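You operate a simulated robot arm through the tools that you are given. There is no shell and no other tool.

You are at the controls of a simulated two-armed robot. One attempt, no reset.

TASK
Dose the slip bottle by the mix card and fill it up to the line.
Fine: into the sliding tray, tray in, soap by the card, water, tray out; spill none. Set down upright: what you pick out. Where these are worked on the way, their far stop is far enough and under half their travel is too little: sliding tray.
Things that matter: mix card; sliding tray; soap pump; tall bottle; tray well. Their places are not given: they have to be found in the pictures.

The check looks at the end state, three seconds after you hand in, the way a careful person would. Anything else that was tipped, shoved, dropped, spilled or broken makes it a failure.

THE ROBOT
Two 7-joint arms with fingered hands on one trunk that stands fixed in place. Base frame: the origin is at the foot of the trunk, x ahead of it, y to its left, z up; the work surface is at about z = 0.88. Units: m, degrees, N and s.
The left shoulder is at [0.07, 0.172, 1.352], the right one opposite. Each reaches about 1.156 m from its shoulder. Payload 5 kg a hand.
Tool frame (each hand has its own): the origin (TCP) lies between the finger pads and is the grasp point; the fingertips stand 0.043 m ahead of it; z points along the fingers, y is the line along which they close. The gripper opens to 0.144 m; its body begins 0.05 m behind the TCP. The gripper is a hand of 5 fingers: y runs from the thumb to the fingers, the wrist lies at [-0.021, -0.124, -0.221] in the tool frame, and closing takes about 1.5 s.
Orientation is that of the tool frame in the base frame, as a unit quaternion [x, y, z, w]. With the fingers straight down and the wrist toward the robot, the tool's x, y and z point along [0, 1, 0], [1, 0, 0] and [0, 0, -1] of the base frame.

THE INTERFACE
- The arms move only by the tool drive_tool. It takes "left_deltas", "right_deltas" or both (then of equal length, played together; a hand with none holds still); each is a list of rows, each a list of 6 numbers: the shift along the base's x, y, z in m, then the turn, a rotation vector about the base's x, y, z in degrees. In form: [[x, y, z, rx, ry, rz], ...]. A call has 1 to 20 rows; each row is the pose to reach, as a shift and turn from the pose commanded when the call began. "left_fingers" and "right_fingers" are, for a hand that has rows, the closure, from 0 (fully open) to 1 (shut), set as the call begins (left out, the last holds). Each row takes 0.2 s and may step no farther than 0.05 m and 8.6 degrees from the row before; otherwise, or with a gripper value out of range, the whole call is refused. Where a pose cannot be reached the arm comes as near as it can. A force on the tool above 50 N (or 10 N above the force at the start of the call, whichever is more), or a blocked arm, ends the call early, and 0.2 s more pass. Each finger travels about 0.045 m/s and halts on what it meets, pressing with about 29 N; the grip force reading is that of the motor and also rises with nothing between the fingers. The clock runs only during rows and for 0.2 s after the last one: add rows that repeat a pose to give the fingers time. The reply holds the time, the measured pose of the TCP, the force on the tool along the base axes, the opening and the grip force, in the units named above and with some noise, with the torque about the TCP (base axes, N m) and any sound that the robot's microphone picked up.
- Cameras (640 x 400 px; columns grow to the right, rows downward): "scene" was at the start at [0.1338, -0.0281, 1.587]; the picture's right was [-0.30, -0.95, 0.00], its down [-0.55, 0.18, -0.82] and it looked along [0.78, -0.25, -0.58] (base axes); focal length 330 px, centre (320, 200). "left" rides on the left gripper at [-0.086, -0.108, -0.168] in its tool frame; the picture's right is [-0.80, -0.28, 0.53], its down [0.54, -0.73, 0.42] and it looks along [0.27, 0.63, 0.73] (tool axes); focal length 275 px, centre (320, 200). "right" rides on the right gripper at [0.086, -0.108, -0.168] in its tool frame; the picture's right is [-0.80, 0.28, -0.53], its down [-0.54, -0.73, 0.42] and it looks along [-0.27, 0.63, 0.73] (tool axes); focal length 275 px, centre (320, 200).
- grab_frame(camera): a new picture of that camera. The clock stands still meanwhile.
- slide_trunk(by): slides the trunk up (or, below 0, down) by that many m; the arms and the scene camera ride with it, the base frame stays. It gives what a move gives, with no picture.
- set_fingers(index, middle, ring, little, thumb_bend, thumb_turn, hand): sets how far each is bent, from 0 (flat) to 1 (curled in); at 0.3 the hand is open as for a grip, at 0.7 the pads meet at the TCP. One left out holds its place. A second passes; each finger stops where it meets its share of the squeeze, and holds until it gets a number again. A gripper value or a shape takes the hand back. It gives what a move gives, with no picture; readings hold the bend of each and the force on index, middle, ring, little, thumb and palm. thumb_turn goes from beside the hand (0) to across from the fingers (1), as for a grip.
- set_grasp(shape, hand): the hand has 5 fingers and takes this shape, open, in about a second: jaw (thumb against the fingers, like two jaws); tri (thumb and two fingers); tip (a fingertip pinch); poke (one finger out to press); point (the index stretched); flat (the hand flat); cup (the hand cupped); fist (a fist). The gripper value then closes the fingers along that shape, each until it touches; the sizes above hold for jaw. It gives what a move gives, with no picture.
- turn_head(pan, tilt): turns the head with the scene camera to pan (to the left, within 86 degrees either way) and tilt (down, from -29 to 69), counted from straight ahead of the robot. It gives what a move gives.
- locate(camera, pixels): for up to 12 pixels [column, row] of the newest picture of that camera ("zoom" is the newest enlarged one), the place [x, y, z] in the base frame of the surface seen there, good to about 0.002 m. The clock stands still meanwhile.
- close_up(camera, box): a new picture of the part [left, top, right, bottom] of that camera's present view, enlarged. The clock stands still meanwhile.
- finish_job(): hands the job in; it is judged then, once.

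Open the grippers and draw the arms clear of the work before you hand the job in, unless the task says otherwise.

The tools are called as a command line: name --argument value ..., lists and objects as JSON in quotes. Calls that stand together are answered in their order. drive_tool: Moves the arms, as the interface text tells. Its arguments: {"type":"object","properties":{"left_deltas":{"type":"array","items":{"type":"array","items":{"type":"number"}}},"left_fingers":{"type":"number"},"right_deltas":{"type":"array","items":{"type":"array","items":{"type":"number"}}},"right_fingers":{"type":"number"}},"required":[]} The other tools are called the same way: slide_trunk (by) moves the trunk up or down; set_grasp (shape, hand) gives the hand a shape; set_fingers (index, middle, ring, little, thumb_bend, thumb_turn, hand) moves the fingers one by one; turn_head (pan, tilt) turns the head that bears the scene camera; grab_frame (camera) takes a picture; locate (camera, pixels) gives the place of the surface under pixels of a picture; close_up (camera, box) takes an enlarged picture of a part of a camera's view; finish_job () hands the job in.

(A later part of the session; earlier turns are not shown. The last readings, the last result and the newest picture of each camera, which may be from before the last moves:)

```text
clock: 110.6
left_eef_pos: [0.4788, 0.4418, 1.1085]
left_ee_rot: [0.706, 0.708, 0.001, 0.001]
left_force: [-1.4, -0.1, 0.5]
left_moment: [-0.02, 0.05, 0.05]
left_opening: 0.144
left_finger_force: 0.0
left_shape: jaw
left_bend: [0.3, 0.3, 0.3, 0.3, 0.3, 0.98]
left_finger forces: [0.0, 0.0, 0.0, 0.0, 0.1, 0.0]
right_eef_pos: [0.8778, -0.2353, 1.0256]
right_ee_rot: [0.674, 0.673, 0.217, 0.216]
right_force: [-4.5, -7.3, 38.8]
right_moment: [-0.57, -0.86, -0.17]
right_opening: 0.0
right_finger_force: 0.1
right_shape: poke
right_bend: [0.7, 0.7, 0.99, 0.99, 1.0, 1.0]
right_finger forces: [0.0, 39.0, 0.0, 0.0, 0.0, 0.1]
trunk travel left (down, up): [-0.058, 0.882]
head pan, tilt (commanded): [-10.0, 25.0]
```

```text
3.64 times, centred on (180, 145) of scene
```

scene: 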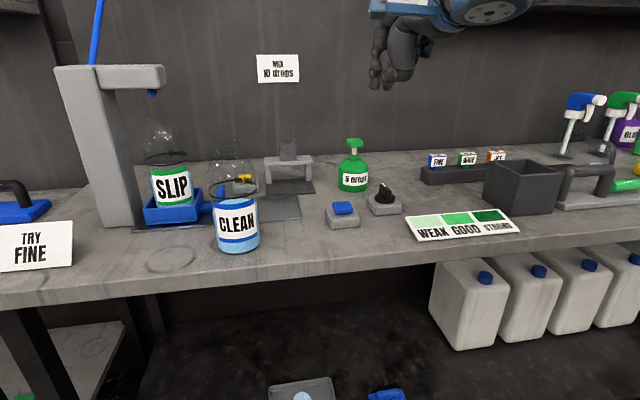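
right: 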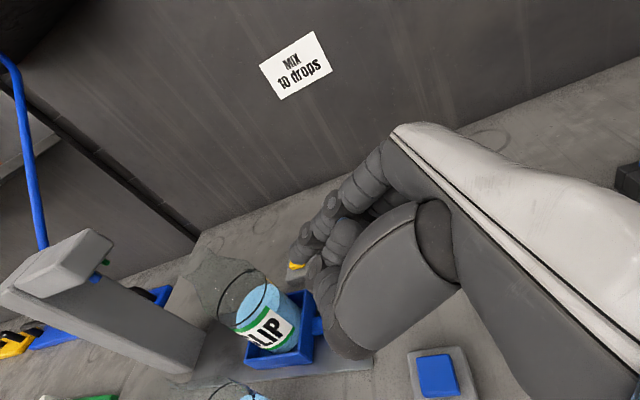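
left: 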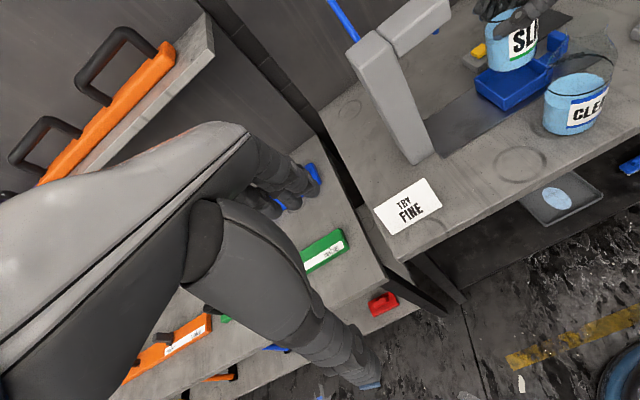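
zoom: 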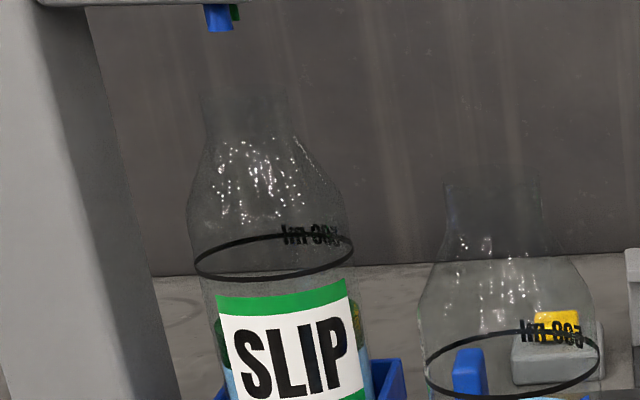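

A greenish layer shows at both sides of the label: the soap went in. I release the pump fully by rising 35 mm and check it springs back.

drive_tool --right_deltas '[[0, 0, 0.008, 0, 0, 0], [0.002, 0, 0.018, 0, 0, 0], [0.004, 0, 0.028, 0, 0, 0], [0.004, 0, 0.036, 0, 0, 0], [0.004, 0, 0.036, 0, 0, 0], [0.004, 0, 0.036, 0, 0, 0]]'

close_up --camera "scene" --box '[300, 90, 420, 200]'

locate --camera "zoom" --pixels '[[300, 205], [285, 205], [320, 205], [300, 215], [295, 330], [250, 330], [340, 330], [280, 190], [282, 180]]'

close_up --camera "scene" --box '[120, 100, 220, 230]'

```text
clock: 112.0
left_eef_pos: [0.4823, 0.4414, 1.1072]
left_ee_rot: [0.706, 0.709, -0.001, 0.0]
left_force: [-0.6, -0.4, 0.4]
left_moment: [-0.04, -0.01, -0.05]
left_opening: 0.1438
left_finger_force: 0.0
left_shape: jaw
left_bend: [0.3, 0.3, 0.3, 0.3, 0.3, 0.98]
left_finger forces: [0.0, 0.1, 0.0, 0.0, 0.0, 0.0]
right_eef_pos: [0.8864, -0.235, 1.0547]
right_ee_rot: [0.674, 0.674, 0.213, 0.213]
right_force: [0.5, -0.2, -0.2]
right_moment: [-0.02, 0.0, 0.01]
right_opening: 0.0
right_finger_force: 0.0
right_shape: poke
right_bend: [0.7, 0.7, 0.99, 0.99, 1.0, 1.0]
right_finger forces: [0.0, 0.1, 0.0, 0.0, 0.1, 0.1]
trunk travel left (down, up): [-0.058, 0.882]
head pan, tilt (commanded): [-10.0, 25.0]
```

```text
3.64 times, centred on (360, 145) of scene
```

zoom: 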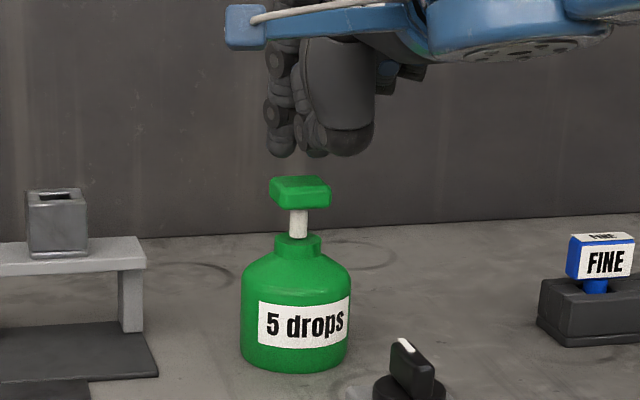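

```text
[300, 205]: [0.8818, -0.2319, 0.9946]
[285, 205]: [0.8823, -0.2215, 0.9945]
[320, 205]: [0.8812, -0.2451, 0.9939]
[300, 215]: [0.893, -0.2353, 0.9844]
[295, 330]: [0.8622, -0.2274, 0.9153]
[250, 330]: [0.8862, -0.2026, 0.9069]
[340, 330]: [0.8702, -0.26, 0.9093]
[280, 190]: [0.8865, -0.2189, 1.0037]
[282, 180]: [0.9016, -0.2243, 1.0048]
```

```text
3.08 times, centred on (170, 165) of scene
```

zoom: 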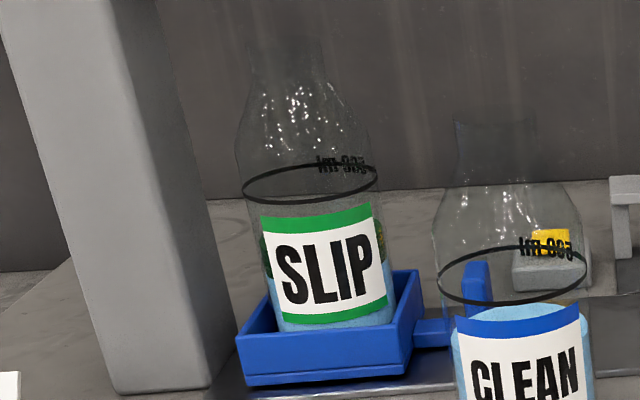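

The pump sprang back to its old height and place. I zoom tightly on SLIP's liquid to see the soap.

close_up --camera "scene" --box '[150, 155, 205, 210]'

```text
7.27 times, centred on (178, 182) of scene
```

zoom: 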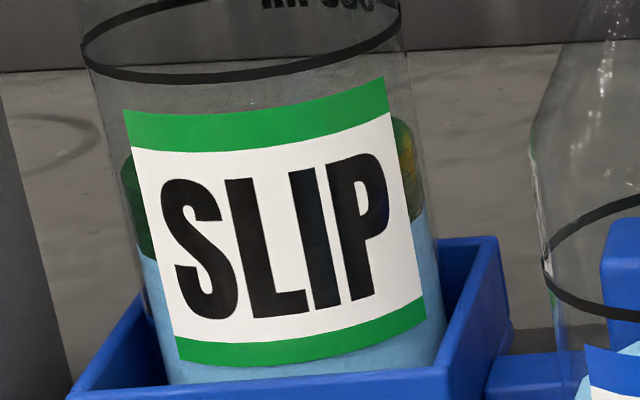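

A green layer sits on the blue water: the first 5 drops are in. Now the second stroke: press down again fully.

drive_tool --right_deltas '[[-0.002, 0, -0.008, 0, 0, 0], [-0.003, 0, -0.014, 0, 0, 0], [-0.003, 0, -0.018, 0, 0, 0], [-0.003, 0, -0.022, 0, 0, 0], [-0.003, 0, -0.025, 0, 0, 0], [-0.003, 0, -0.028, 0, 0, 0], [-0.003, 0, -0.031, 0, 0, 0], [-0.003, 0, -0.034, 0, 0, 0], [-0.003, 0, -0.034, 0, 0, 0]]'

close_up --camera "scene" --box '[300, 90, 420, 200]'

close_up --camera "scene" --box '[150, 145, 205, 210]'

```text
clock: 114.0
left_eef_pos: [0.4794, 0.4403, 1.1086]
left_ee_rot: [0.707, 0.708, 0.001, 0.001]
left_force: [0.2, 0.6, 0.7]
left_moment: [-0.01, 0.02, -0.02]
left_opening: 0.1439
left_finger_force: 0.1
left_shape: jaw
left_bend: [0.3, 0.3, 0.3, 0.3, 0.3, 0.98]
left_finger forces: [0.0, 0.1, 0.0, 0.0, 0.0, 0.1]
right_eef_pos: [0.8802, -0.235, 1.0276]
right_ee_rot: [0.674, 0.673, 0.216, 0.216]
right_force: [-0.3, -5.1, 29.1]
right_moment: [-0.44, -0.77, -0.13]
right_opening: 0.0
right_finger_force: 0.0
right_shape: poke
right_bend: [0.7, 0.7, 0.99, 0.99, 1.0, 1.0]
right_finger forces: [0.1, 29.0, 0.0, 0.0, 0.0, 0.1]
trunk travel left (down, up): [-0.058, 0.882]
head pan, tilt (commanded): [-10.0, 25.0]
```

```text
3.64 times, centred on (360, 145) of scene
```

zoom: 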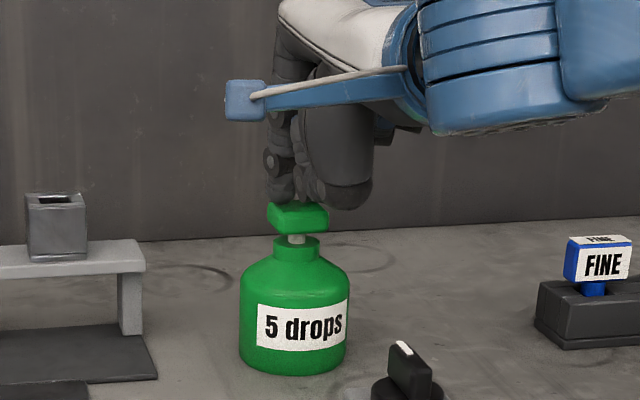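

```text
6.15 times, centred on (178, 178) of scene
```

zoom: 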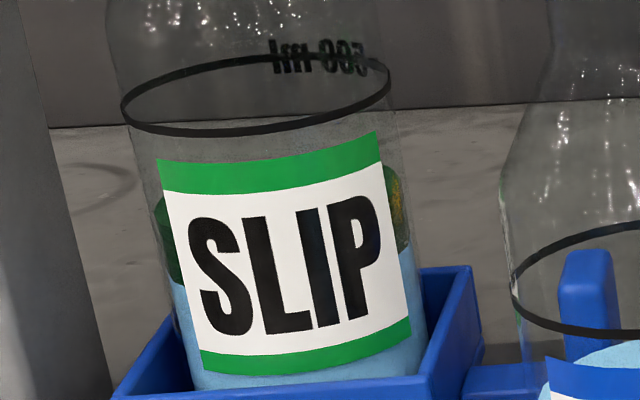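

The second stroke is at 29 N; I press 3 mm further to be sure of the full stroke, then release.

drive_tool --right_deltas '[[0, 0, -0.003, 0, 0, 0], [0, 0, -0.005, 0, 0, 0], [0, 0, -0.005, 0, 0, 0]]'

drive_tool --right_deltas '[[0, 0, 0.008, 0, 0, 0], [0.002, 0, 0.018, 0, 0, 0], [0.004, 0, 0.03, 0, 0, 0], [0.004, 0, 0.045, 0, 0, 0], [0.0, 0, 0.065, 0, 0, 0], [-0.02, 0, 0.085, 0, 0, 0]]'

close_up --camera "scene" --box '[150, 145, 205, 210]'

grab_frame --camera "scene"

```text
clock: 114.8
left_eef_pos: [0.4779, 0.4407, 1.1096]
left_ee_rot: [0.705, 0.709, 0.001, 0.002]
left_force: [-0.9, 0.3, -0.1]
left_moment: [0.0, 0.01, 0.03]
left_opening: 0.144
left_finger_force: 0.1
left_shape: jaw
left_bend: [0.3, 0.3, 0.3, 0.3, 0.3, 0.98]
left_finger forces: [0.0, 0.0, 0.1, 0.0, 0.0, 0.0]
right_eef_pos: [0.8802, -0.236, 1.0246]
right_ee_rot: [0.674, 0.672, 0.216, 0.217]
right_force: [-3.3, -10.6, 45.6]
right_moment: [-0.81, -1.13, -0.31]
right_opening: 0.0
right_finger_force: 0.0
right_shape: poke
right_bend: [0.7, 0.7, 0.99, 0.99, 1.0, 1.0]
right_finger forces: [0.0, 45.8, 0.1, 0.1, 0.0, 0.0]
trunk travel left (down, up): [-0.058, 0.882]
head pan, tilt (commanded): [-10.0, 25.0]
```

```text
clock: 116.2
left_eef_pos: [0.4797, 0.4407, 1.1077]
left_ee_rot: [0.706, 0.708, 0.001, 0.001]
left_force: [-0.9, 0.9, 0.7]
left_moment: [0.02, -0.04, -0.01]
left_opening: 0.144
left_finger_force: 0.0
left_shape: jaw
left_bend: [0.3, 0.3, 0.3, 0.3, 0.3, 0.98]
left_finger forces: [0.0, 0.0, 0.0, 0.1, 0.0, 0.0]
right_eef_pos: [0.8625, -0.2355, 1.1023]
right_ee_rot: [0.674, 0.674, 0.213, 0.214]
right_force: [0.4, -0.1, -0.2]
right_moment: [-0.02, -0.01, 0.0]
right_opening: 0.0
right_finger_force: 0.0
right_shape: poke
right_bend: [0.7, 0.7, 0.99, 0.99, 1.0, 1.0]
right_finger forces: [0.0, 0.1, 0.0, 0.0, 0.0, 0.0]
trunk travel left (down, up): [-0.058, 0.882]
head pan, tilt (commanded): [-10.0, 25.0]
```

```text
6.15 times, centred on (178, 178) of scene
```

zoom: 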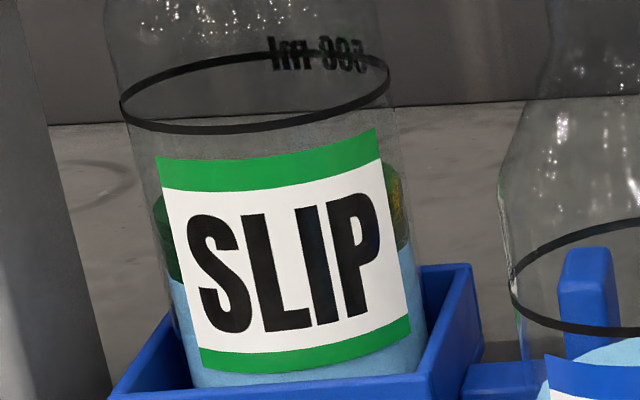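

```text
taken
```

scene: 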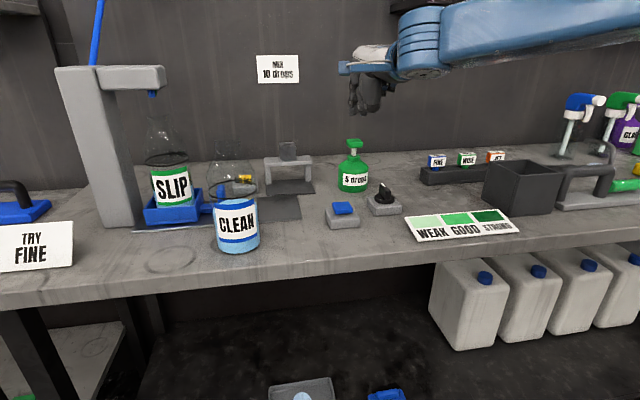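

The pump is back up and stable. I check what the green zone is by locating points on it.

close_up --camera "scene" --box '[150, 145, 205, 210]'

locate --camera "zoom" --pixels '[[165, 230], [165, 260], [172, 275], [395, 190], [398, 220], [402, 238], [180, 310], [410, 270], [160, 205]]'

```text
6.15 times, centred on (178, 178) of scene
```

zoom: 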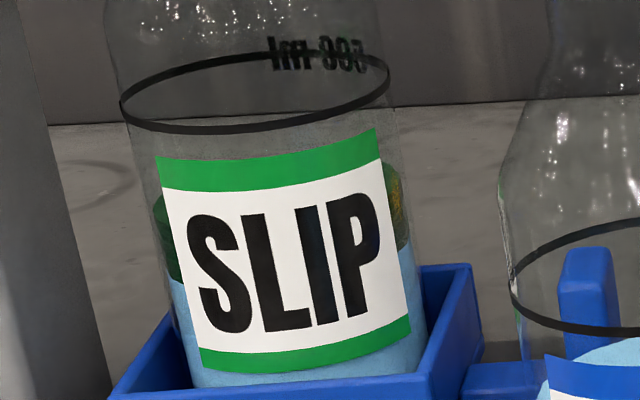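

```text
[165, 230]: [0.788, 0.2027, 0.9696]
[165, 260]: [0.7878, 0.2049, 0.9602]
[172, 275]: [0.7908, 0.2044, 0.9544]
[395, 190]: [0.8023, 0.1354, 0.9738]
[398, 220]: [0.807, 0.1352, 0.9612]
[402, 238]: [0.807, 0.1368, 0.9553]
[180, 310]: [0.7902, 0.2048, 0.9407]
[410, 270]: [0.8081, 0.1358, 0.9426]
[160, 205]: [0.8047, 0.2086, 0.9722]
```

The green zone is a real layer (z≈0.954–0.975) on top of the blue. To judge it better I raise the trunk 0.3 and look down into the bottle.

slide_trunk --by 0.35

turn_head --pan 10 --tilt 42

grab_frame --camera "scene"

```text
clock: 119.7
left_eef_pos: [0.4831, 0.4413, 1.4568]
left_ee_rot: [0.706, 0.708, 0.0, 0.0]
left_force: [-0.5, -1.1, 0.4]
left_moment: [0.0, 0.02, -0.01]
left_opening: 0.1439
left_finger_force: 0.1
left_shape: jaw
left_bend: [0.3, 0.3, 0.3, 0.3, 0.3, 0.98]
left_finger forces: [0.0, 0.1, 0.0, 0.0, 0.0, 0.0]
right_eef_pos: [0.8644, -0.2362, 1.4501]
right_ee_rot: [0.675, 0.674, 0.213, 0.213]
right_force: [-0.5, -0.1, -0.7]
right_moment: [-0.03, -0.02, -0.02]
right_opening: 0.0001
right_finger_force: 0.0
right_shape: poke
right_bend: [0.7, 0.7, 0.99, 0.99, 1.0, 1.0]
right_finger forces: [0.0, 0.0, 0.0, 0.1, 0.1, 0.1]
trunk travel left (down, up): [-0.408, 0.532]
head pan, tilt (commanded): [-10.0, 25.0]
```

```text
clock: 120.5
left_eef_pos: [0.4828, 0.4419, 1.4553]
left_ee_rot: [0.706, 0.708, 0.0, 0.0]
left_force: [0.4, 0.1, 0.0]
left_moment: [0.04, 0.02, -0.02]
left_opening: 0.1441
left_finger_force: 0.0
left_shape: jaw
left_bend: [0.3, 0.3, 0.3, 0.3, 0.3, 0.98]
left_finger forces: [0.0, 0.1, 0.1, 0.0, 0.0, 0.1]
right_eef_pos: [0.8637, -0.236, 1.4501]
right_ee_rot: [0.675, 0.674, 0.213, 0.214]
right_force: [0.2, -0.5, 0.3]
right_moment: [-0.01, 0.01, 0.01]
right_opening: 0.0001
right_finger_force: 0.1
right_shape: poke
right_bend: [0.7, 0.7, 0.99, 0.99, 1.0, 1.0]
right_finger forces: [0.0, 0.0, 0.0, 0.0, 0.0, 0.0]
trunk travel left (down, up): [-0.408, 0.532]
head pan, tilt (commanded): [10.0, 42.0]
```

```text
taken
```

scene: 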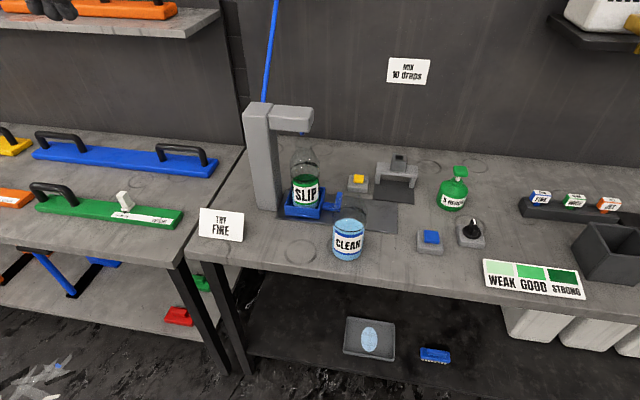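

SLIP's surface looks green from here. Zooming in.

close_up --camera "scene" --box '[275, 135, 345, 225]'

close_up --camera "scene" --box '[470, 245, 600, 310]'

```text
4.44 times, centred on (310, 180) of scene
```

zoom: 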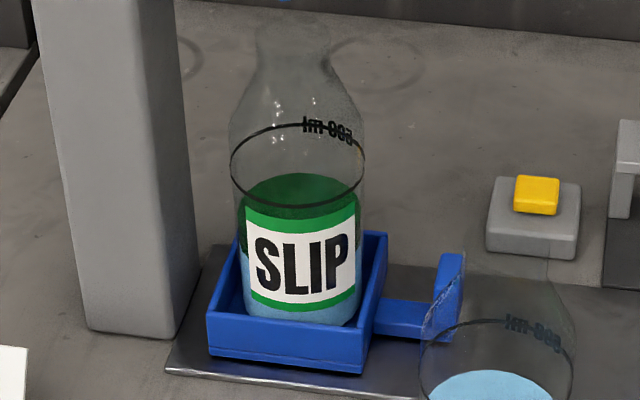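

```text
4.92 times, centred on (535, 278) of scene
```

zoom: 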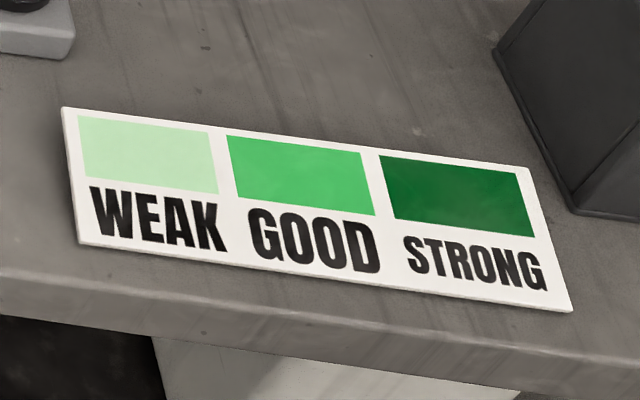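

The surface is dark green. I measure the liquid surface height and ring height.

locate --camera "zoom" --pixels '[[300, 180], [300, 190], [270, 195], [330, 190], [295, 205], [240, 230], [246, 262], [295, 206], [300, 126], [260, 225], [340, 205]]'

```text
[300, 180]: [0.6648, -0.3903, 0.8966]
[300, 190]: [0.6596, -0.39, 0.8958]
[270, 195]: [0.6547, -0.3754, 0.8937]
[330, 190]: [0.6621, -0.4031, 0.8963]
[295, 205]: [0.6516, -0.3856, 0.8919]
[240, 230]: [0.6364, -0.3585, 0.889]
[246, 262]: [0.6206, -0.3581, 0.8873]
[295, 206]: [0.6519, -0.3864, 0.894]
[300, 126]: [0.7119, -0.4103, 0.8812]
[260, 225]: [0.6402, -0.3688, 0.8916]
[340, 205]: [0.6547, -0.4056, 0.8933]
```

That used the newest zoom (the card). I take the SLIP zoom again and locate on it.

close_up --camera "scene" --box '[275, 135, 345, 225]'

locate --camera "zoom" --pixels '[[300, 180], [300, 190], [270, 195], [330, 190], [295, 203], [241, 225], [243, 240], [244, 250], [246, 270], [300, 126], [290, 206], [352, 230]]'

```text
4.44 times, centred on (310, 180) of scene
```

zoom: 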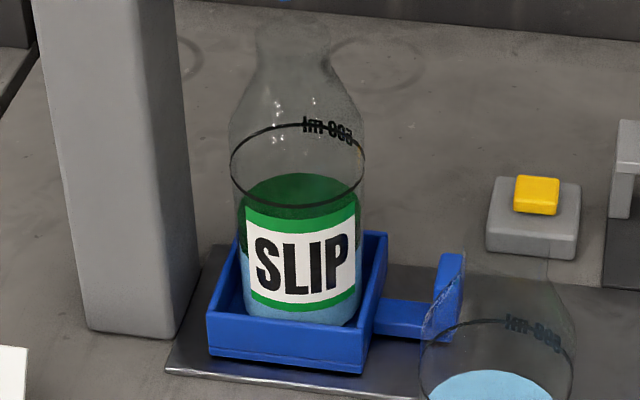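

```text
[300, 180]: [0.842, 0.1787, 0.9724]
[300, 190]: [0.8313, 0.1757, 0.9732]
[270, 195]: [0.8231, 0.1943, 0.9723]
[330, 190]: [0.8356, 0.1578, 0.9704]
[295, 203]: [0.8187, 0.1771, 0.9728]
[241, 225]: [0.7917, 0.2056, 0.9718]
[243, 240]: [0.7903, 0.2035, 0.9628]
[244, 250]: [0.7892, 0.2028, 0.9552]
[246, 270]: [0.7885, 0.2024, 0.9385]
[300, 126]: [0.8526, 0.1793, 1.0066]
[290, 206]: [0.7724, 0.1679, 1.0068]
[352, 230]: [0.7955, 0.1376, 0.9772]
```

The surface is at z≈0.9725, the line ring at 1.0067: 34 mm of water to add. I move the right hand over the blue button in the air, then lower the trunk again.

drive_tool --right_deltas '[[-0.03, 0.012, 0, 0, 0, 0], [-0.06, 0.024, 0, 0, 0, 0], [-0.09, 0.036, 0, 0, 0, 0], [-0.12, 0.048, 0, 0, 0, 0], [-0.15, 0.06, 0, 0, 0, 0], [-0.163, 0.068, 0, 0, 0, 0], [-0.163, 0.068, 0, 0, 0, 0]]'

slide_trunk --by -0.3

turn_head --pan 0 --tilt 30

grab_frame --camera "scene"

```text
clock: 122.1
left_eef_pos: [0.4832, 0.4417, 1.4562]
left_ee_rot: [0.706, 0.709, 0.0, 0.0]
left_force: [0.3, 0.8, 1.0]
left_moment: [0.01, 0.01, 0.0]
left_opening: 0.1439
left_finger_force: 0.0
left_shape: jaw
left_bend: [0.3, 0.3, 0.3, 0.3, 0.3, 0.98]
left_finger forces: [0.0, 0.0, 0.0, 0.0, 0.0, 0.1]
right_eef_pos: [0.7013, -0.1693, 1.4486]
right_ee_rot: [0.674, 0.674, 0.213, 0.213]
right_force: [0.5, -0.3, -0.5]
right_moment: [-0.02, -0.01, 0.01]
right_opening: 0.0002
right_finger_force: 0.0
right_shape: poke
right_bend: [0.7, 0.7, 0.99, 0.99, 1.0, 1.0]
right_finger forces: [0.0, 0.0, 0.0, 0.1, 0.0, 0.0]
trunk travel left (down, up): [-0.408, 0.532]
head pan, tilt (commanded): [10.0, 42.0]
```

```text
clock: 125.1
left_eef_pos: [0.4817, 0.4408, 1.1559]
left_ee_rot: [0.706, 0.708, 0.0, 0.001]
left_force: [-0.5, 0.2, -1.2]
left_moment: [0.02, 0.0, -0.02]
left_opening: 0.1437
left_finger_force: 0.2
left_shape: jaw
left_bend: [0.3, 0.3, 0.3, 0.3, 0.3, 0.98]
left_finger forces: [0.0, 0.0, 0.0, 0.1, 0.0, 0.1]
right_eef_pos: [0.7003, -0.1685, 1.1501]
right_ee_rot: [0.674, 0.674, 0.214, 0.213]
right_force: [-0.4, -0.6, -0.4]
right_moment: [-0.02, 0.03, 0.0]
right_opening: 0.0
right_finger_force: 0.0
right_shape: poke
right_bend: [0.7, 0.7, 0.99, 0.99, 1.0, 1.0]
right_finger forces: [0.0, 0.0, 0.0, 0.0, 0.0, 0.0]
trunk travel left (down, up): [-0.108, 0.832]
head pan, tilt (commanded): [10.0, 42.0]
```

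```text
clock: 125.8
left_eef_pos: [0.4825, 0.4408, 1.1561]
left_ee_rot: [0.706, 0.708, 0.0, 0.0]
left_force: [-0.3, 0.2, -0.1]
left_moment: [-0.02, 0.0, 0.03]
left_opening: 0.1436
left_finger_force: 0.0
left_shape: jaw
left_bend: [0.3, 0.3, 0.3, 0.3, 0.3, 0.98]
left_finger forces: [0.1, 0.0, 0.0, 0.0, 0.0, 0.0]
right_eef_pos: [0.7013, -0.1697, 1.15]
right_ee_rot: [0.674, 0.675, 0.213, 0.213]
right_force: [-0.2, 0.1, 0.6]
right_moment: [0.01, 0.02, -0.02]
right_opening: 0.0
right_finger_force: 0.0
right_shape: poke
right_bend: [0.7, 0.7, 0.99, 0.99, 1.0, 1.0]
right_finger forces: [0.0, 0.0, 0.0, 0.0, 0.0, 0.0]
trunk travel left (down, up): [-0.108, 0.832]
head pan, tilt (commanded): [0.0, 30.0]
```

```text
taken
```

scene: 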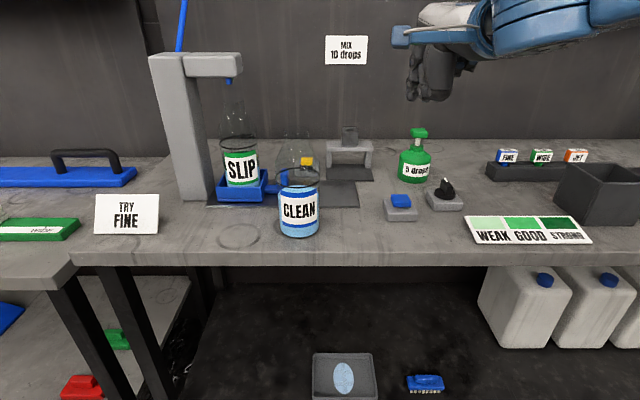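

View is good: SLIP visible next to CLEAN. I measure the blue button cap precisely.

close_up --camera "scene" --box '[375, 170, 475, 230]'

locate --camera "zoom" --pixels '[[165, 160], [105, 162], [225, 162], [110, 195], [225, 195], [165, 190], [165, 203], [165, 175], [100, 250], [165, 240]]'

```text
6.40 times, centred on (425, 200) of scene
```

zoom: 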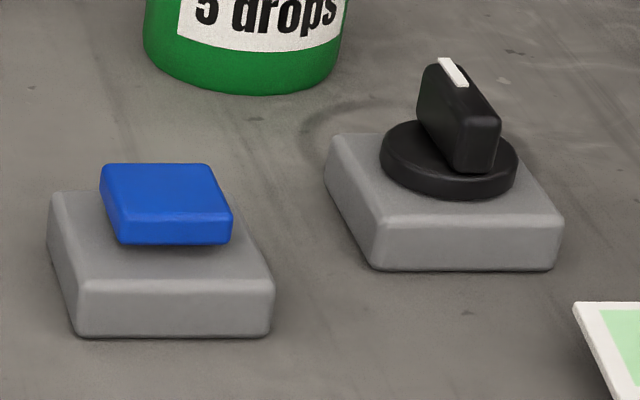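

```text
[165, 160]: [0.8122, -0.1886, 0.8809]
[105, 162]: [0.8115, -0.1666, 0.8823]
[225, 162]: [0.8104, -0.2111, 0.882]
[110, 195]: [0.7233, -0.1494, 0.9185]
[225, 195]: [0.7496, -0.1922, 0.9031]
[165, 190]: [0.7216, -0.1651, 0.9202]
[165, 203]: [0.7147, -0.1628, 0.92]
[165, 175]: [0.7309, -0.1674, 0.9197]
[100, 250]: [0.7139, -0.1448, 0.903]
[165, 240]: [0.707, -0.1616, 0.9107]
```

Cap centre ≈ (0.723, -0.165), top z 0.920. I lower the hand to hover ~1.2 cm above it: TCP (0.703, -0.160, 0.967).

drive_tool --right_deltas '[[0.001, 0.004, -0.04, 0, 0, 0], [0.002, 0.009, -0.08, 0, 0, 0], [0.002, 0.009, -0.12, 0, 0, 0], [0.002, 0.009, -0.15, 0, 0, 0], [0.002, 0.009, -0.17, 0, 0, 0], [0.002, 0.009, -0.182, 0, 0, 0], [0.002, 0.009, -0.182, 0, 0, 0]]'

close_up --camera "scene" --box '[355, 130, 475, 230]'

close_up --camera "scene" --box '[200, 70, 280, 220]'

```text
clock: 127.4
left_eef_pos: [0.4818, 0.4416, 1.1579]
left_ee_rot: [0.706, 0.708, 0.0, 0.0]
left_force: [0.3, 0.8, -0.2]
left_moment: [0.03, -0.01, -0.03]
left_opening: 0.1436
left_finger_force: 0.0
left_shape: jaw
left_bend: [0.3, 0.3, 0.3, 0.3, 0.3, 0.98]
left_finger forces: [0.0, 0.0, 0.1, 0.0, 0.1, 0.0]
right_eef_pos: [0.7031, -0.1589, 0.9691]
right_ee_rot: [0.674, 0.674, 0.213, 0.214]
right_force: [0.5, 0.2, 0.4]
right_moment: [0.01, -0.03, 0.03]
right_opening: 0.0001
right_finger_force: 0.1
right_shape: poke
right_bend: [0.7, 0.7, 0.99, 0.99, 1.0, 1.0]
right_finger forces: [0.0, 0.1, 0.0, 0.1, 0.0, 0.0]
trunk travel left (down, up): [-0.108, 0.832]
head pan, tilt (commanded): [0.0, 30.0]
```

```text
4.00 times, centred on (415, 180) of scene
```

zoom: 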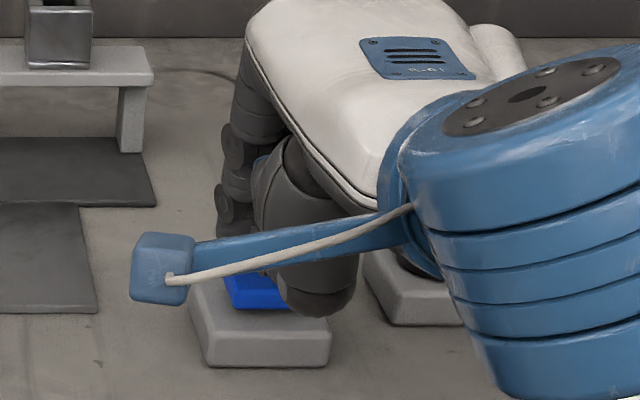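

```text
2.67 times, centred on (240, 145) of scene
```

zoom: 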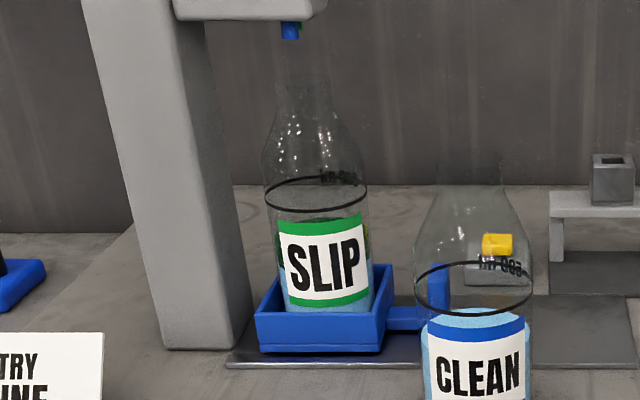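

Fingers hover over the blue button. I approach 9 mm, then I will do a short dip.

drive_tool --right_deltas '[[0, -0.001, -0.005, 0, 0, 0], [0, -0.001, -0.01, 0, 0, 0], [0, -0.001, -0.01, 0, 0, 0]]'

close_up --camera "scene" --box '[380, 160, 440, 220]'

```text
clock: 128.2
left_eef_pos: [0.4825, 0.4419, 1.1559]
left_ee_rot: [0.706, 0.709, 0.0, 0.001]
left_force: [0.1, 0.5, -0.7]
left_moment: [0.02, 0.02, -0.02]
left_opening: 0.1437
left_finger_force: 0.0
left_shape: jaw
left_bend: [0.3, 0.3, 0.3, 0.3, 0.3, 0.98]
left_finger forces: [0.0, 0.0, 0.0, 0.1, 0.0, 0.0]
right_eef_pos: [0.7044, -0.1617, 0.9586]
right_ee_rot: [0.674, 0.675, 0.213, 0.212]
right_force: [-0.2, 0.6, 0.0]
right_moment: [0.01, 0.0, -0.03]
right_opening: 0.0
right_finger_force: 0.1
right_shape: poke
right_bend: [0.7, 0.7, 0.99, 0.99, 1.0, 1.0]
right_finger forces: [0.0, 0.0, 0.0, 0.1, 0.0, 0.0]
trunk travel left (down, up): [-0.108, 0.832]
head pan, tilt (commanded): [0.0, 30.0]
```

```text
6.67 times, centred on (410, 190) of scene
```

zoom: 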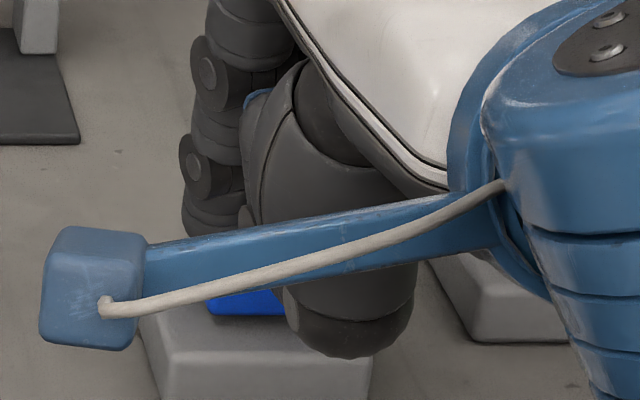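

No contact yet at z=0.9586. Short dip: down 10 mm and back up within one call, to test the button.

drive_tool --right_deltas '[[0, 0, -0.005, 0, 0, 0], [0, 0, -0.01, 0, 0, 0], [0, 0, -0.004, 0, 0, 0], [0, 0, 0.003, 0, 0, 0]]'

close_up --camera "scene" --box '[200, 70, 280, 220]'

```text
clock: 129.2
left_eef_pos: [0.4812, 0.4424, 1.1562]
left_ee_rot: [0.706, 0.708, 0.0, 0.0]
left_force: [0.0, -0.1, 0.5]
left_moment: [-0.01, -0.05, -0.02]
left_opening: 0.144
left_finger_force: 0.0
left_shape: jaw
left_bend: [0.3, 0.3, 0.3, 0.3, 0.3, 0.98]
left_finger forces: [0.0, 0.0, 0.0, 0.0, 0.0, 0.1]
right_eef_pos: [0.7043, -0.1629, 0.9617]
right_ee_rot: [0.674, 0.674, 0.213, 0.213]
right_force: [-0.5, 0.2, -0.1]
right_moment: [0.0, -0.01, -0.02]
right_opening: 0.0004
right_finger_force: 0.0
right_shape: poke
right_bend: [0.7, 0.7, 0.99, 0.99, 1.0, 1.0]
right_finger forces: [0.0, 0.1, 0.0, 0.0, 0.1, 0.0]
trunk travel left (down, up): [-0.108, 0.832]
head pan, tilt (commanded): [0.0, 30.0]
heard: click
```

```text
2.67 times, centred on (240, 145) of scene
```

zoom: 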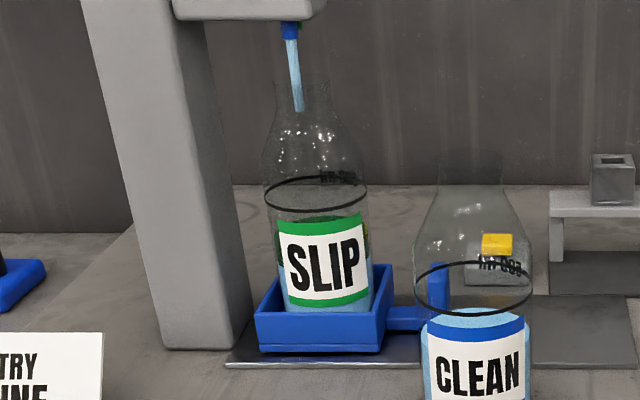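

A click, and water now streams into SLIP. I hold for one short row and see whether it keeps flowing (toggle) or stops.

drive_tool --right_deltas '[[0, 0, 0, 0, 0, 0]]'

close_up --camera "scene" --box '[200, 70, 280, 220]'

close_up --camera "scene" --box '[215, 130, 265, 200]'

locate --camera "zoom" --pixels '[[210, 205], [215, 225], [205, 195], [420, 200], [425, 225], [218, 250], [330, 130]]'

```text
clock: 129.6
left_eef_pos: [0.4836, 0.442, 1.1573]
left_ee_rot: [0.706, 0.708, 0.001, 0.0]
left_force: [-0.3, -0.3, 0.5]
left_moment: [-0.03, 0.0, -0.02]
left_opening: 0.1441
left_finger_force: 0.0
left_shape: jaw
left_bend: [0.3, 0.3, 0.3, 0.3, 0.3, 0.98]
left_finger forces: [0.0, 0.1, 0.1, 0.0, 0.0, 0.1]
right_eef_pos: [0.7036, -0.1626, 0.9607]
right_ee_rot: [0.674, 0.674, 0.213, 0.213]
right_force: [0.1, -0.9, -0.8]
right_moment: [0.01, -0.01, 0.03]
right_opening: 0.0
right_finger_force: 0.0
right_shape: poke
right_bend: [0.7, 0.7, 0.99, 0.99, 1.0, 1.0]
right_finger forces: [0.0, 0.1, 0.0, 0.0, 0.0, 0.0]
trunk travel left (down, up): [-0.108, 0.832]
head pan, tilt (commanded): [0.0, 30.0]
```

```text
2.67 times, centred on (240, 145) of scene
```

zoom: 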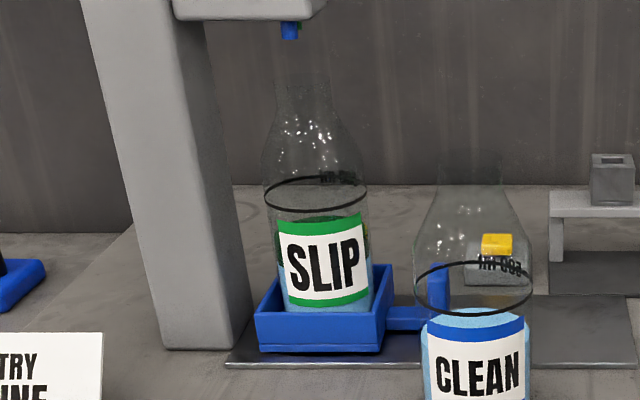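

```text
5.71 times, centred on (240, 165) of scene
```

zoom: 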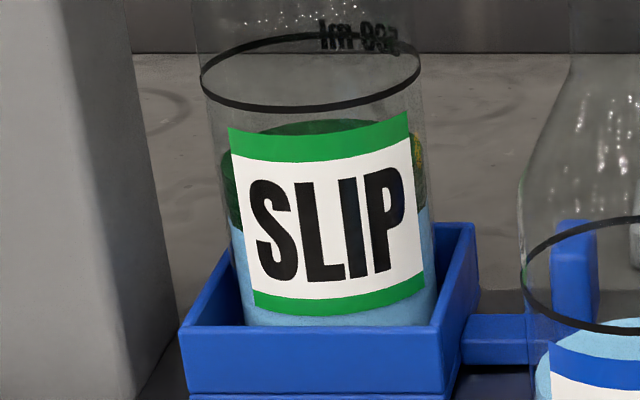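

```text
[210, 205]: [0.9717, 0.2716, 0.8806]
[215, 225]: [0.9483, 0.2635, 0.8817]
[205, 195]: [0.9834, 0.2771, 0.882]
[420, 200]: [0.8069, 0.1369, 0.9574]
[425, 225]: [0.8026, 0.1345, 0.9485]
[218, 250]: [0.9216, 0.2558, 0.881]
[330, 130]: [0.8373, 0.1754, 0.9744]
```

Momentary button: the flow stopped after release, no spill. I now hold it pressed for about 2 s and measure the rise.

drive_tool --right_deltas '[[0, 0, -0.006, 0, 0, 0], [0, 0, -0.012, 0, 0, 0], [0, 0, -0.013, 0, 0, 0], [0, 0, -0.013, 0, 0, 0], [0, 0, -0.013, 0, 0, 0], [0, 0, -0.013, 0, 0, 0], [0, 0, -0.013, 0, 0, 0], [0, 0, -0.013, 0, 0, 0], [0, 0, -0.013, 0, 0, 0], [0, 0, -0.013, 0, 0, 0], [0, 0, -0.006, 0, 0, 0], [0, 0, 0, 0, 0, 0]]'

close_up --camera "scene" --box '[200, 70, 280, 220]'

close_up --camera "scene" --box '[215, 130, 265, 200]'

locate --camera "zoom" --pixels '[[290, 128], [320, 126], [350, 124], [380, 118], [330, 130], [300, 130], [270, 135], [320, 120], [350, 116], [425, 180], [425, 150]]'

```text
clock: 132.2
left_eef_pos: [0.4822, 0.4411, 1.1564]
left_ee_rot: [0.705, 0.709, 0.0, 0.0]
left_force: [-0.1, 0.1, -0.2]
left_moment: [-0.01, -0.02, 0.0]
left_opening: 0.1437
left_finger_force: 0.0
left_shape: jaw
left_bend: [0.3, 0.3, 0.3, 0.3, 0.3, 0.98]
left_finger forces: [0.1, 0.1, 0.0, 0.0, 0.0, 0.0]
right_eef_pos: [0.7039, -0.163, 0.9593]
right_ee_rot: [0.674, 0.675, 0.213, 0.212]
right_force: [-0.4, 0.1, -1.1]
right_moment: [0.0, -0.02, -0.01]
right_opening: 0.0001
right_finger_force: 0.0
right_shape: poke
right_bend: [0.7, 0.7, 0.99, 0.99, 1.0, 1.0]
right_finger forces: [0.0, 0.0, 0.1, 0.1, 0.1, 0.1]
trunk travel left (down, up): [-0.108, 0.832]
head pan, tilt (commanded): [0.0, 30.0]
heard: click
```

```text
2.67 times, centred on (240, 145) of scene
```

zoom: 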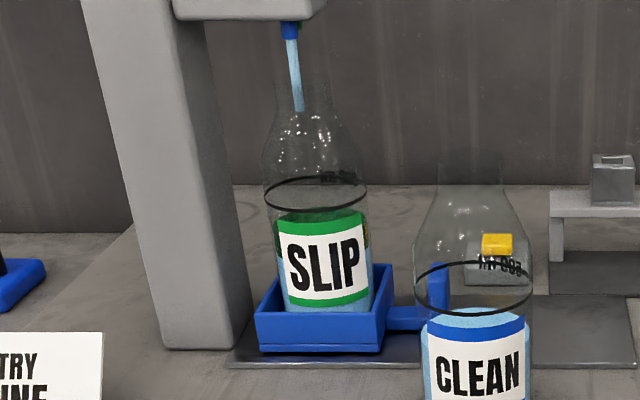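

```text
5.71 times, centred on (240, 165) of scene
```

zoom: 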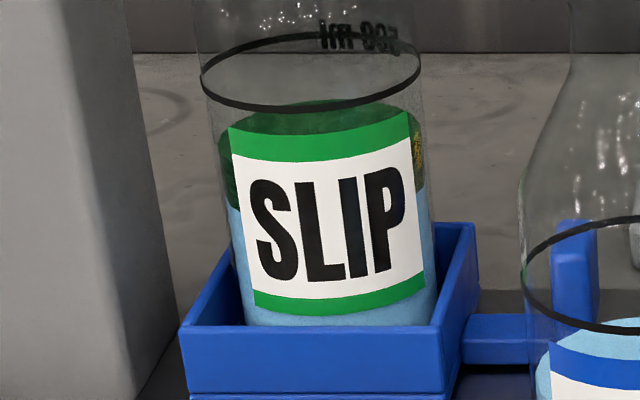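

```text
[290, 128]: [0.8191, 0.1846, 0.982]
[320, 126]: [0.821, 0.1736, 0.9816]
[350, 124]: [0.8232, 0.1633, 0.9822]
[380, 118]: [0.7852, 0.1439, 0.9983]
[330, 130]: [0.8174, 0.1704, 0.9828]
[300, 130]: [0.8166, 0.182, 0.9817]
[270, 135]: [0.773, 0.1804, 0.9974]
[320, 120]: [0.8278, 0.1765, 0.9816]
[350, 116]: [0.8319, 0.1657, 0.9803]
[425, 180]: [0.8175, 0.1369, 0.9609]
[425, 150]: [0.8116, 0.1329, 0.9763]
```

Level is now ≈0.9817 (≈+3.5 mm/s). Remaining ≈25 mm; I press for ≈3.4 s next.

drive_tool --right_deltas '[[0, 0, -0.006, 0, 0, 0], [0, 0, -0.012, 0, 0, 0], [0, 0, -0.012, 0, 0, 0], [0, 0, -0.012, 0, 0, 0], [0, 0, -0.012, 0, 0, 0], [0, 0, -0.012, 0, 0, 0], [0, 0, -0.012, 0, 0, 0], [0, 0, -0.012, 0, 0, 0], [0, 0, -0.012, 0, 0, 0], [0, 0, -0.012, 0, 0, 0], [0, 0, -0.012, 0, 0, 0], [0, 0, -0.012, 0, 0, 0], [0, 0, -0.012, 0, 0, 0], [0, 0, -0.012, 0, 0, 0], [0, 0, -0.012, 0, 0, 0], [0, 0, -0.012, 0, 0, 0], [0, 0, -0.006, 0, 0, 0], [0, 0, 0, 0, 0, 0], [0, 0, 0, 0, 0, 0]]'

close_up --camera "scene" --box '[200, 70, 280, 220]'

close_up --camera "scene" --box '[215, 130, 265, 200]'

locate --camera "zoom" --pixels '[[270, 88], [290, 90], [320, 90], [350, 88], [370, 85], [300, 98], [330, 98], [310, 80], [340, 80], [310, 107], [300, 40]]'

```text
clock: 136.2
left_eef_pos: [0.4833, 0.4417, 1.1575]
left_ee_rot: [0.706, 0.709, 0.0, 0.0]
left_force: [-0.1, 0.4, 0.4]
left_moment: [0.04, 0.06, -0.01]
left_opening: 0.1442
left_finger_force: 0.1
left_shape: jaw
left_bend: [0.3, 0.3, 0.3, 0.3, 0.3, 0.98]
left_finger forces: [0.0, 0.1, 0.1, 0.0, 0.1, 0.1]
right_eef_pos: [0.7016, -0.1602, 0.9615]
right_ee_rot: [0.674, 0.674, 0.213, 0.214]
right_force: [-0.3, 0.9, 0.1]
right_moment: [-0.03, -0.03, -0.05]
right_opening: 0.0003
right_finger_force: 0.1
right_shape: poke
right_bend: [0.7, 0.7, 0.99, 0.99, 1.0, 1.0]
right_finger forces: [0.1, 0.0, 0.1, 0.0, 0.0, 0.0]
trunk travel left (down, up): [-0.108, 0.832]
head pan, tilt (commanded): [0.0, 30.0]
heard: click
```

```text
2.67 times, centred on (240, 145) of scene
```

zoom: 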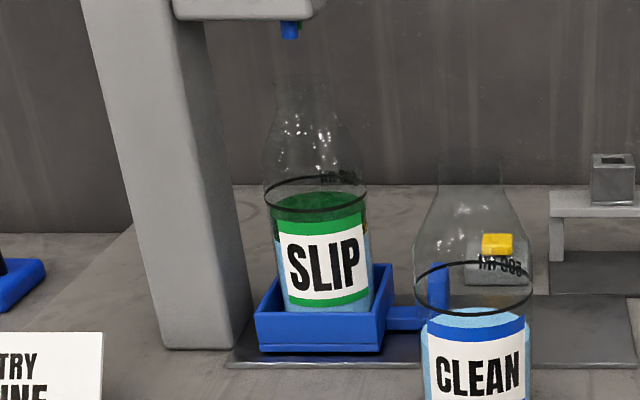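

```text
5.71 times, centred on (240, 165) of scene
```

zoom: 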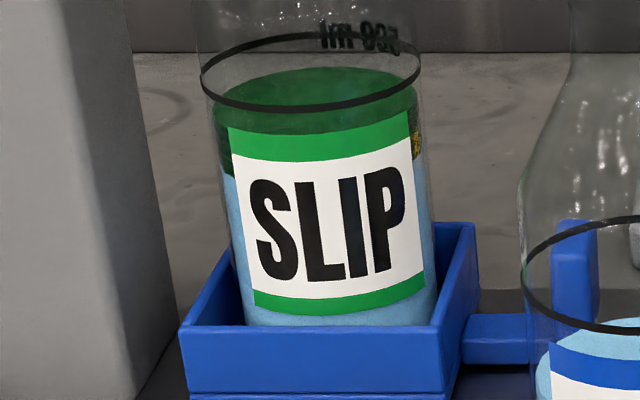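

```text
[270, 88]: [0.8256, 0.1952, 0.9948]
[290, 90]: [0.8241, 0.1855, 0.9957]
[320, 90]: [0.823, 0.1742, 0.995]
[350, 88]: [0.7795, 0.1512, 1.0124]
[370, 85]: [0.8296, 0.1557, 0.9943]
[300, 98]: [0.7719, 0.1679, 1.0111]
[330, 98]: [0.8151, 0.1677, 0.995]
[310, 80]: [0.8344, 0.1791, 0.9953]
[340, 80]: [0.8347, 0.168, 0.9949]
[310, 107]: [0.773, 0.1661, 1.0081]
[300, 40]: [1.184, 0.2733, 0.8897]
```

Level ≈0.995; ring ≈1.007; ≈12 mm left at ≈4 mm/s. I press ≈2.2 s, staying under the line.

drive_tool --right_deltas '[[0, 0, -0.006, 0, 0, 0], [0, 0, -0.012, 0, 0, 0], [0, 0, -0.012, 0, 0, 0], [0, 0, -0.012, 0, 0, 0], [0, 0, -0.012, 0, 0, 0], [0, 0, -0.012, 0, 0, 0], [0, 0, -0.012, 0, 0, 0], [0, 0, -0.012, 0, 0, 0], [0, 0, -0.012, 0, 0, 0], [0, 0, -0.012, 0, 0, 0], [0, 0, -0.006, 0, 0, 0], [0, 0, 0, 0, 0, 0], [0, 0, 0, 0, 0, 0]]'

close_up --camera "scene" --box '[220, 130, 255, 165]'

locate --camera "zoom" --pixels '[[260, 130], [290, 130], [320, 130], [350, 130], [380, 125], [300, 150], [340, 150], [300, 110], [340, 110], [240, 120], [330, 100]]'

```text
clock: 139.0
left_eef_pos: [0.4838, 0.441, 1.158]
left_ee_rot: [0.705, 0.709, 0.0, 0.0]
left_force: [0.5, 0.4, -0.3]
left_moment: [0.01, 0.01, -0.01]
left_opening: 0.1437
left_finger_force: 0.0
left_shape: jaw
left_bend: [0.3, 0.3, 0.3, 0.3, 0.3, 0.98]
left_finger forces: [0.0, 0.0, 0.0, 0.1, 0.0, 0.0]
right_eef_pos: [0.7035, -0.1603, 0.9605]
right_ee_rot: [0.674, 0.674, 0.213, 0.213]
right_force: [-0.1, 0.3, 0.4]
right_moment: [-0.01, 0.01, 0.02]
right_opening: 0.0
right_finger_force: 0.1
right_shape: poke
right_bend: [0.7, 0.7, 0.99, 0.99, 1.0, 1.0]
right_finger forces: [0.0, 0.0, 0.0, 0.0, 0.1, 0.1]
trunk travel left (down, up): [-0.108, 0.832]
head pan, tilt (commanded): [0.0, 30.0]
heard: click
```

```text
11.43 times, centred on (238, 148) of scene
```

zoom: 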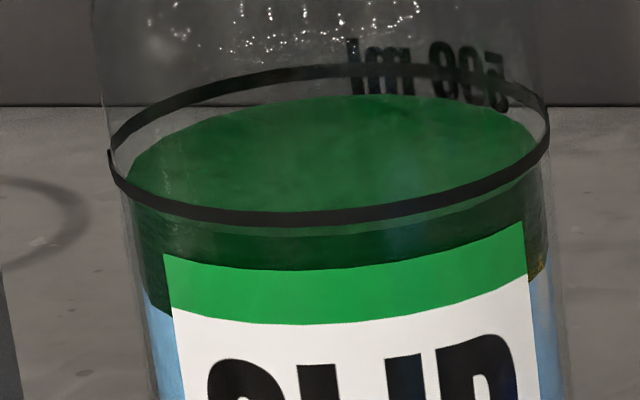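

```text
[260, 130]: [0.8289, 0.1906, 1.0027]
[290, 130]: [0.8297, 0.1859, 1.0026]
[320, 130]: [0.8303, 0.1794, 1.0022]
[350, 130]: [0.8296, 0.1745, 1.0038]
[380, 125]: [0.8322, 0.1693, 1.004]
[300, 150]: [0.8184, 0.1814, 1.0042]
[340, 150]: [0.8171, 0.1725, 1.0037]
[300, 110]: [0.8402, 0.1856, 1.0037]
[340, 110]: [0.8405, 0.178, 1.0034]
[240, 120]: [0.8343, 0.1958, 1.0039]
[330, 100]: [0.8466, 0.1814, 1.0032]
```

Level ≈1.0034, just under the ring. I locate the ring itself in the same picture.

locate --camera "zoom" --pixels '[[300, 217], [250, 217], [350, 214], [420, 203], [200, 207], [250, 82], [300, 74], [220, 90], [445, 75], [300, 212], [300, 222], [540, 120]]'

```text
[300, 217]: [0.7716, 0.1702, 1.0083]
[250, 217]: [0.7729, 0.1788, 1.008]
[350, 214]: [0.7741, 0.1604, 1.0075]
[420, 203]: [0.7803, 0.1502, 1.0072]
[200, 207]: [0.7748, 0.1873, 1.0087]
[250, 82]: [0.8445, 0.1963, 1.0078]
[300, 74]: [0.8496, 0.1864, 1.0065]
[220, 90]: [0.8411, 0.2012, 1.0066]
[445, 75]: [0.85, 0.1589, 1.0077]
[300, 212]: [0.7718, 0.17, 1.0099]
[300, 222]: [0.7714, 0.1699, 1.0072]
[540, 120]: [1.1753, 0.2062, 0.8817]
```

Ring centre z≈1.0077; ≈4 mm to go. I give a short dip of about 0.5 s.

drive_tool --right_deltas '[[0, 0, -0.006, 0, 0, 0], [0, 0, -0.012, 0, 0, 0], [0, 0, -0.012, 0, 0, 0], [0, 0, -0.006, 0, 0, 0], [0, 0, 0, 0, 0, 0], [0, 0, 0, 0, 0, 0]]'

close_up --camera "scene" --box '[220, 130, 255, 165]'

locate --camera "zoom" --pixels '[[260, 130], [290, 130], [320, 130], [350, 130], [380, 125], [300, 150], [340, 150], [300, 110], [340, 110], [240, 120], [330, 100], [300, 180]]'

```text
clock: 140.4
left_eef_pos: [0.4822, 0.4407, 1.1549]
left_ee_rot: [0.706, 0.708, 0.0, 0.0]
left_force: [-0.9, -0.8, 0.0]
left_moment: [-0.02, 0.02, -0.03]
left_opening: 0.1438
left_finger_force: 0.1
left_shape: jaw
left_bend: [0.3, 0.3, 0.3, 0.3, 0.3, 0.98]
left_finger forces: [0.0, 0.1, 0.0, 0.1, 0.0, 0.0]
right_eef_pos: [0.704, -0.1615, 0.9593]
right_ee_rot: [0.674, 0.674, 0.213, 0.213]
right_force: [0.3, -0.4, 0.2]
right_moment: [0.03, 0.0, 0.0]
right_opening: 0.0
right_finger_force: 0.0
right_shape: poke
right_bend: [0.7, 0.7, 0.99, 0.99, 1.0, 1.0]
right_finger forces: [0.0, 0.1, 0.0, 0.0, 0.1, 0.0]
trunk travel left (down, up): [-0.108, 0.832]
head pan, tilt (commanded): [0.0, 30.0]
heard: click
```

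```text
11.43 times, centred on (238, 148) of scene
```

zoom: 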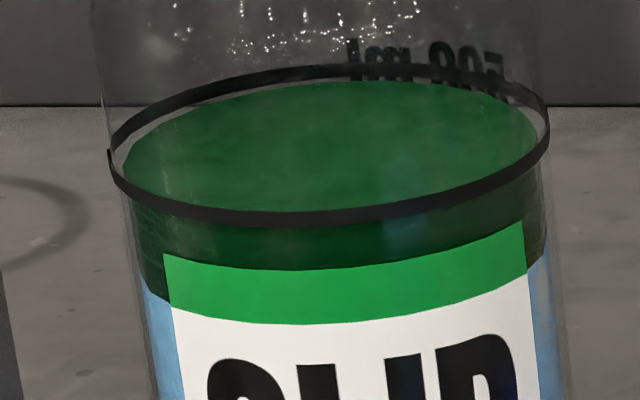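

```text
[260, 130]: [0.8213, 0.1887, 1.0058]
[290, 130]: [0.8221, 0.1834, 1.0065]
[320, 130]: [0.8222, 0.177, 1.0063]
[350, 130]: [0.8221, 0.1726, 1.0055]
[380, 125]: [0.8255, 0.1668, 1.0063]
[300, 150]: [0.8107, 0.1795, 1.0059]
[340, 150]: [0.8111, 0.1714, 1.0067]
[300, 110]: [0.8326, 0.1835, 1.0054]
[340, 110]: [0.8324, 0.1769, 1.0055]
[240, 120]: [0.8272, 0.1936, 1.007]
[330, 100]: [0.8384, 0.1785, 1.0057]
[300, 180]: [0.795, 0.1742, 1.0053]
```

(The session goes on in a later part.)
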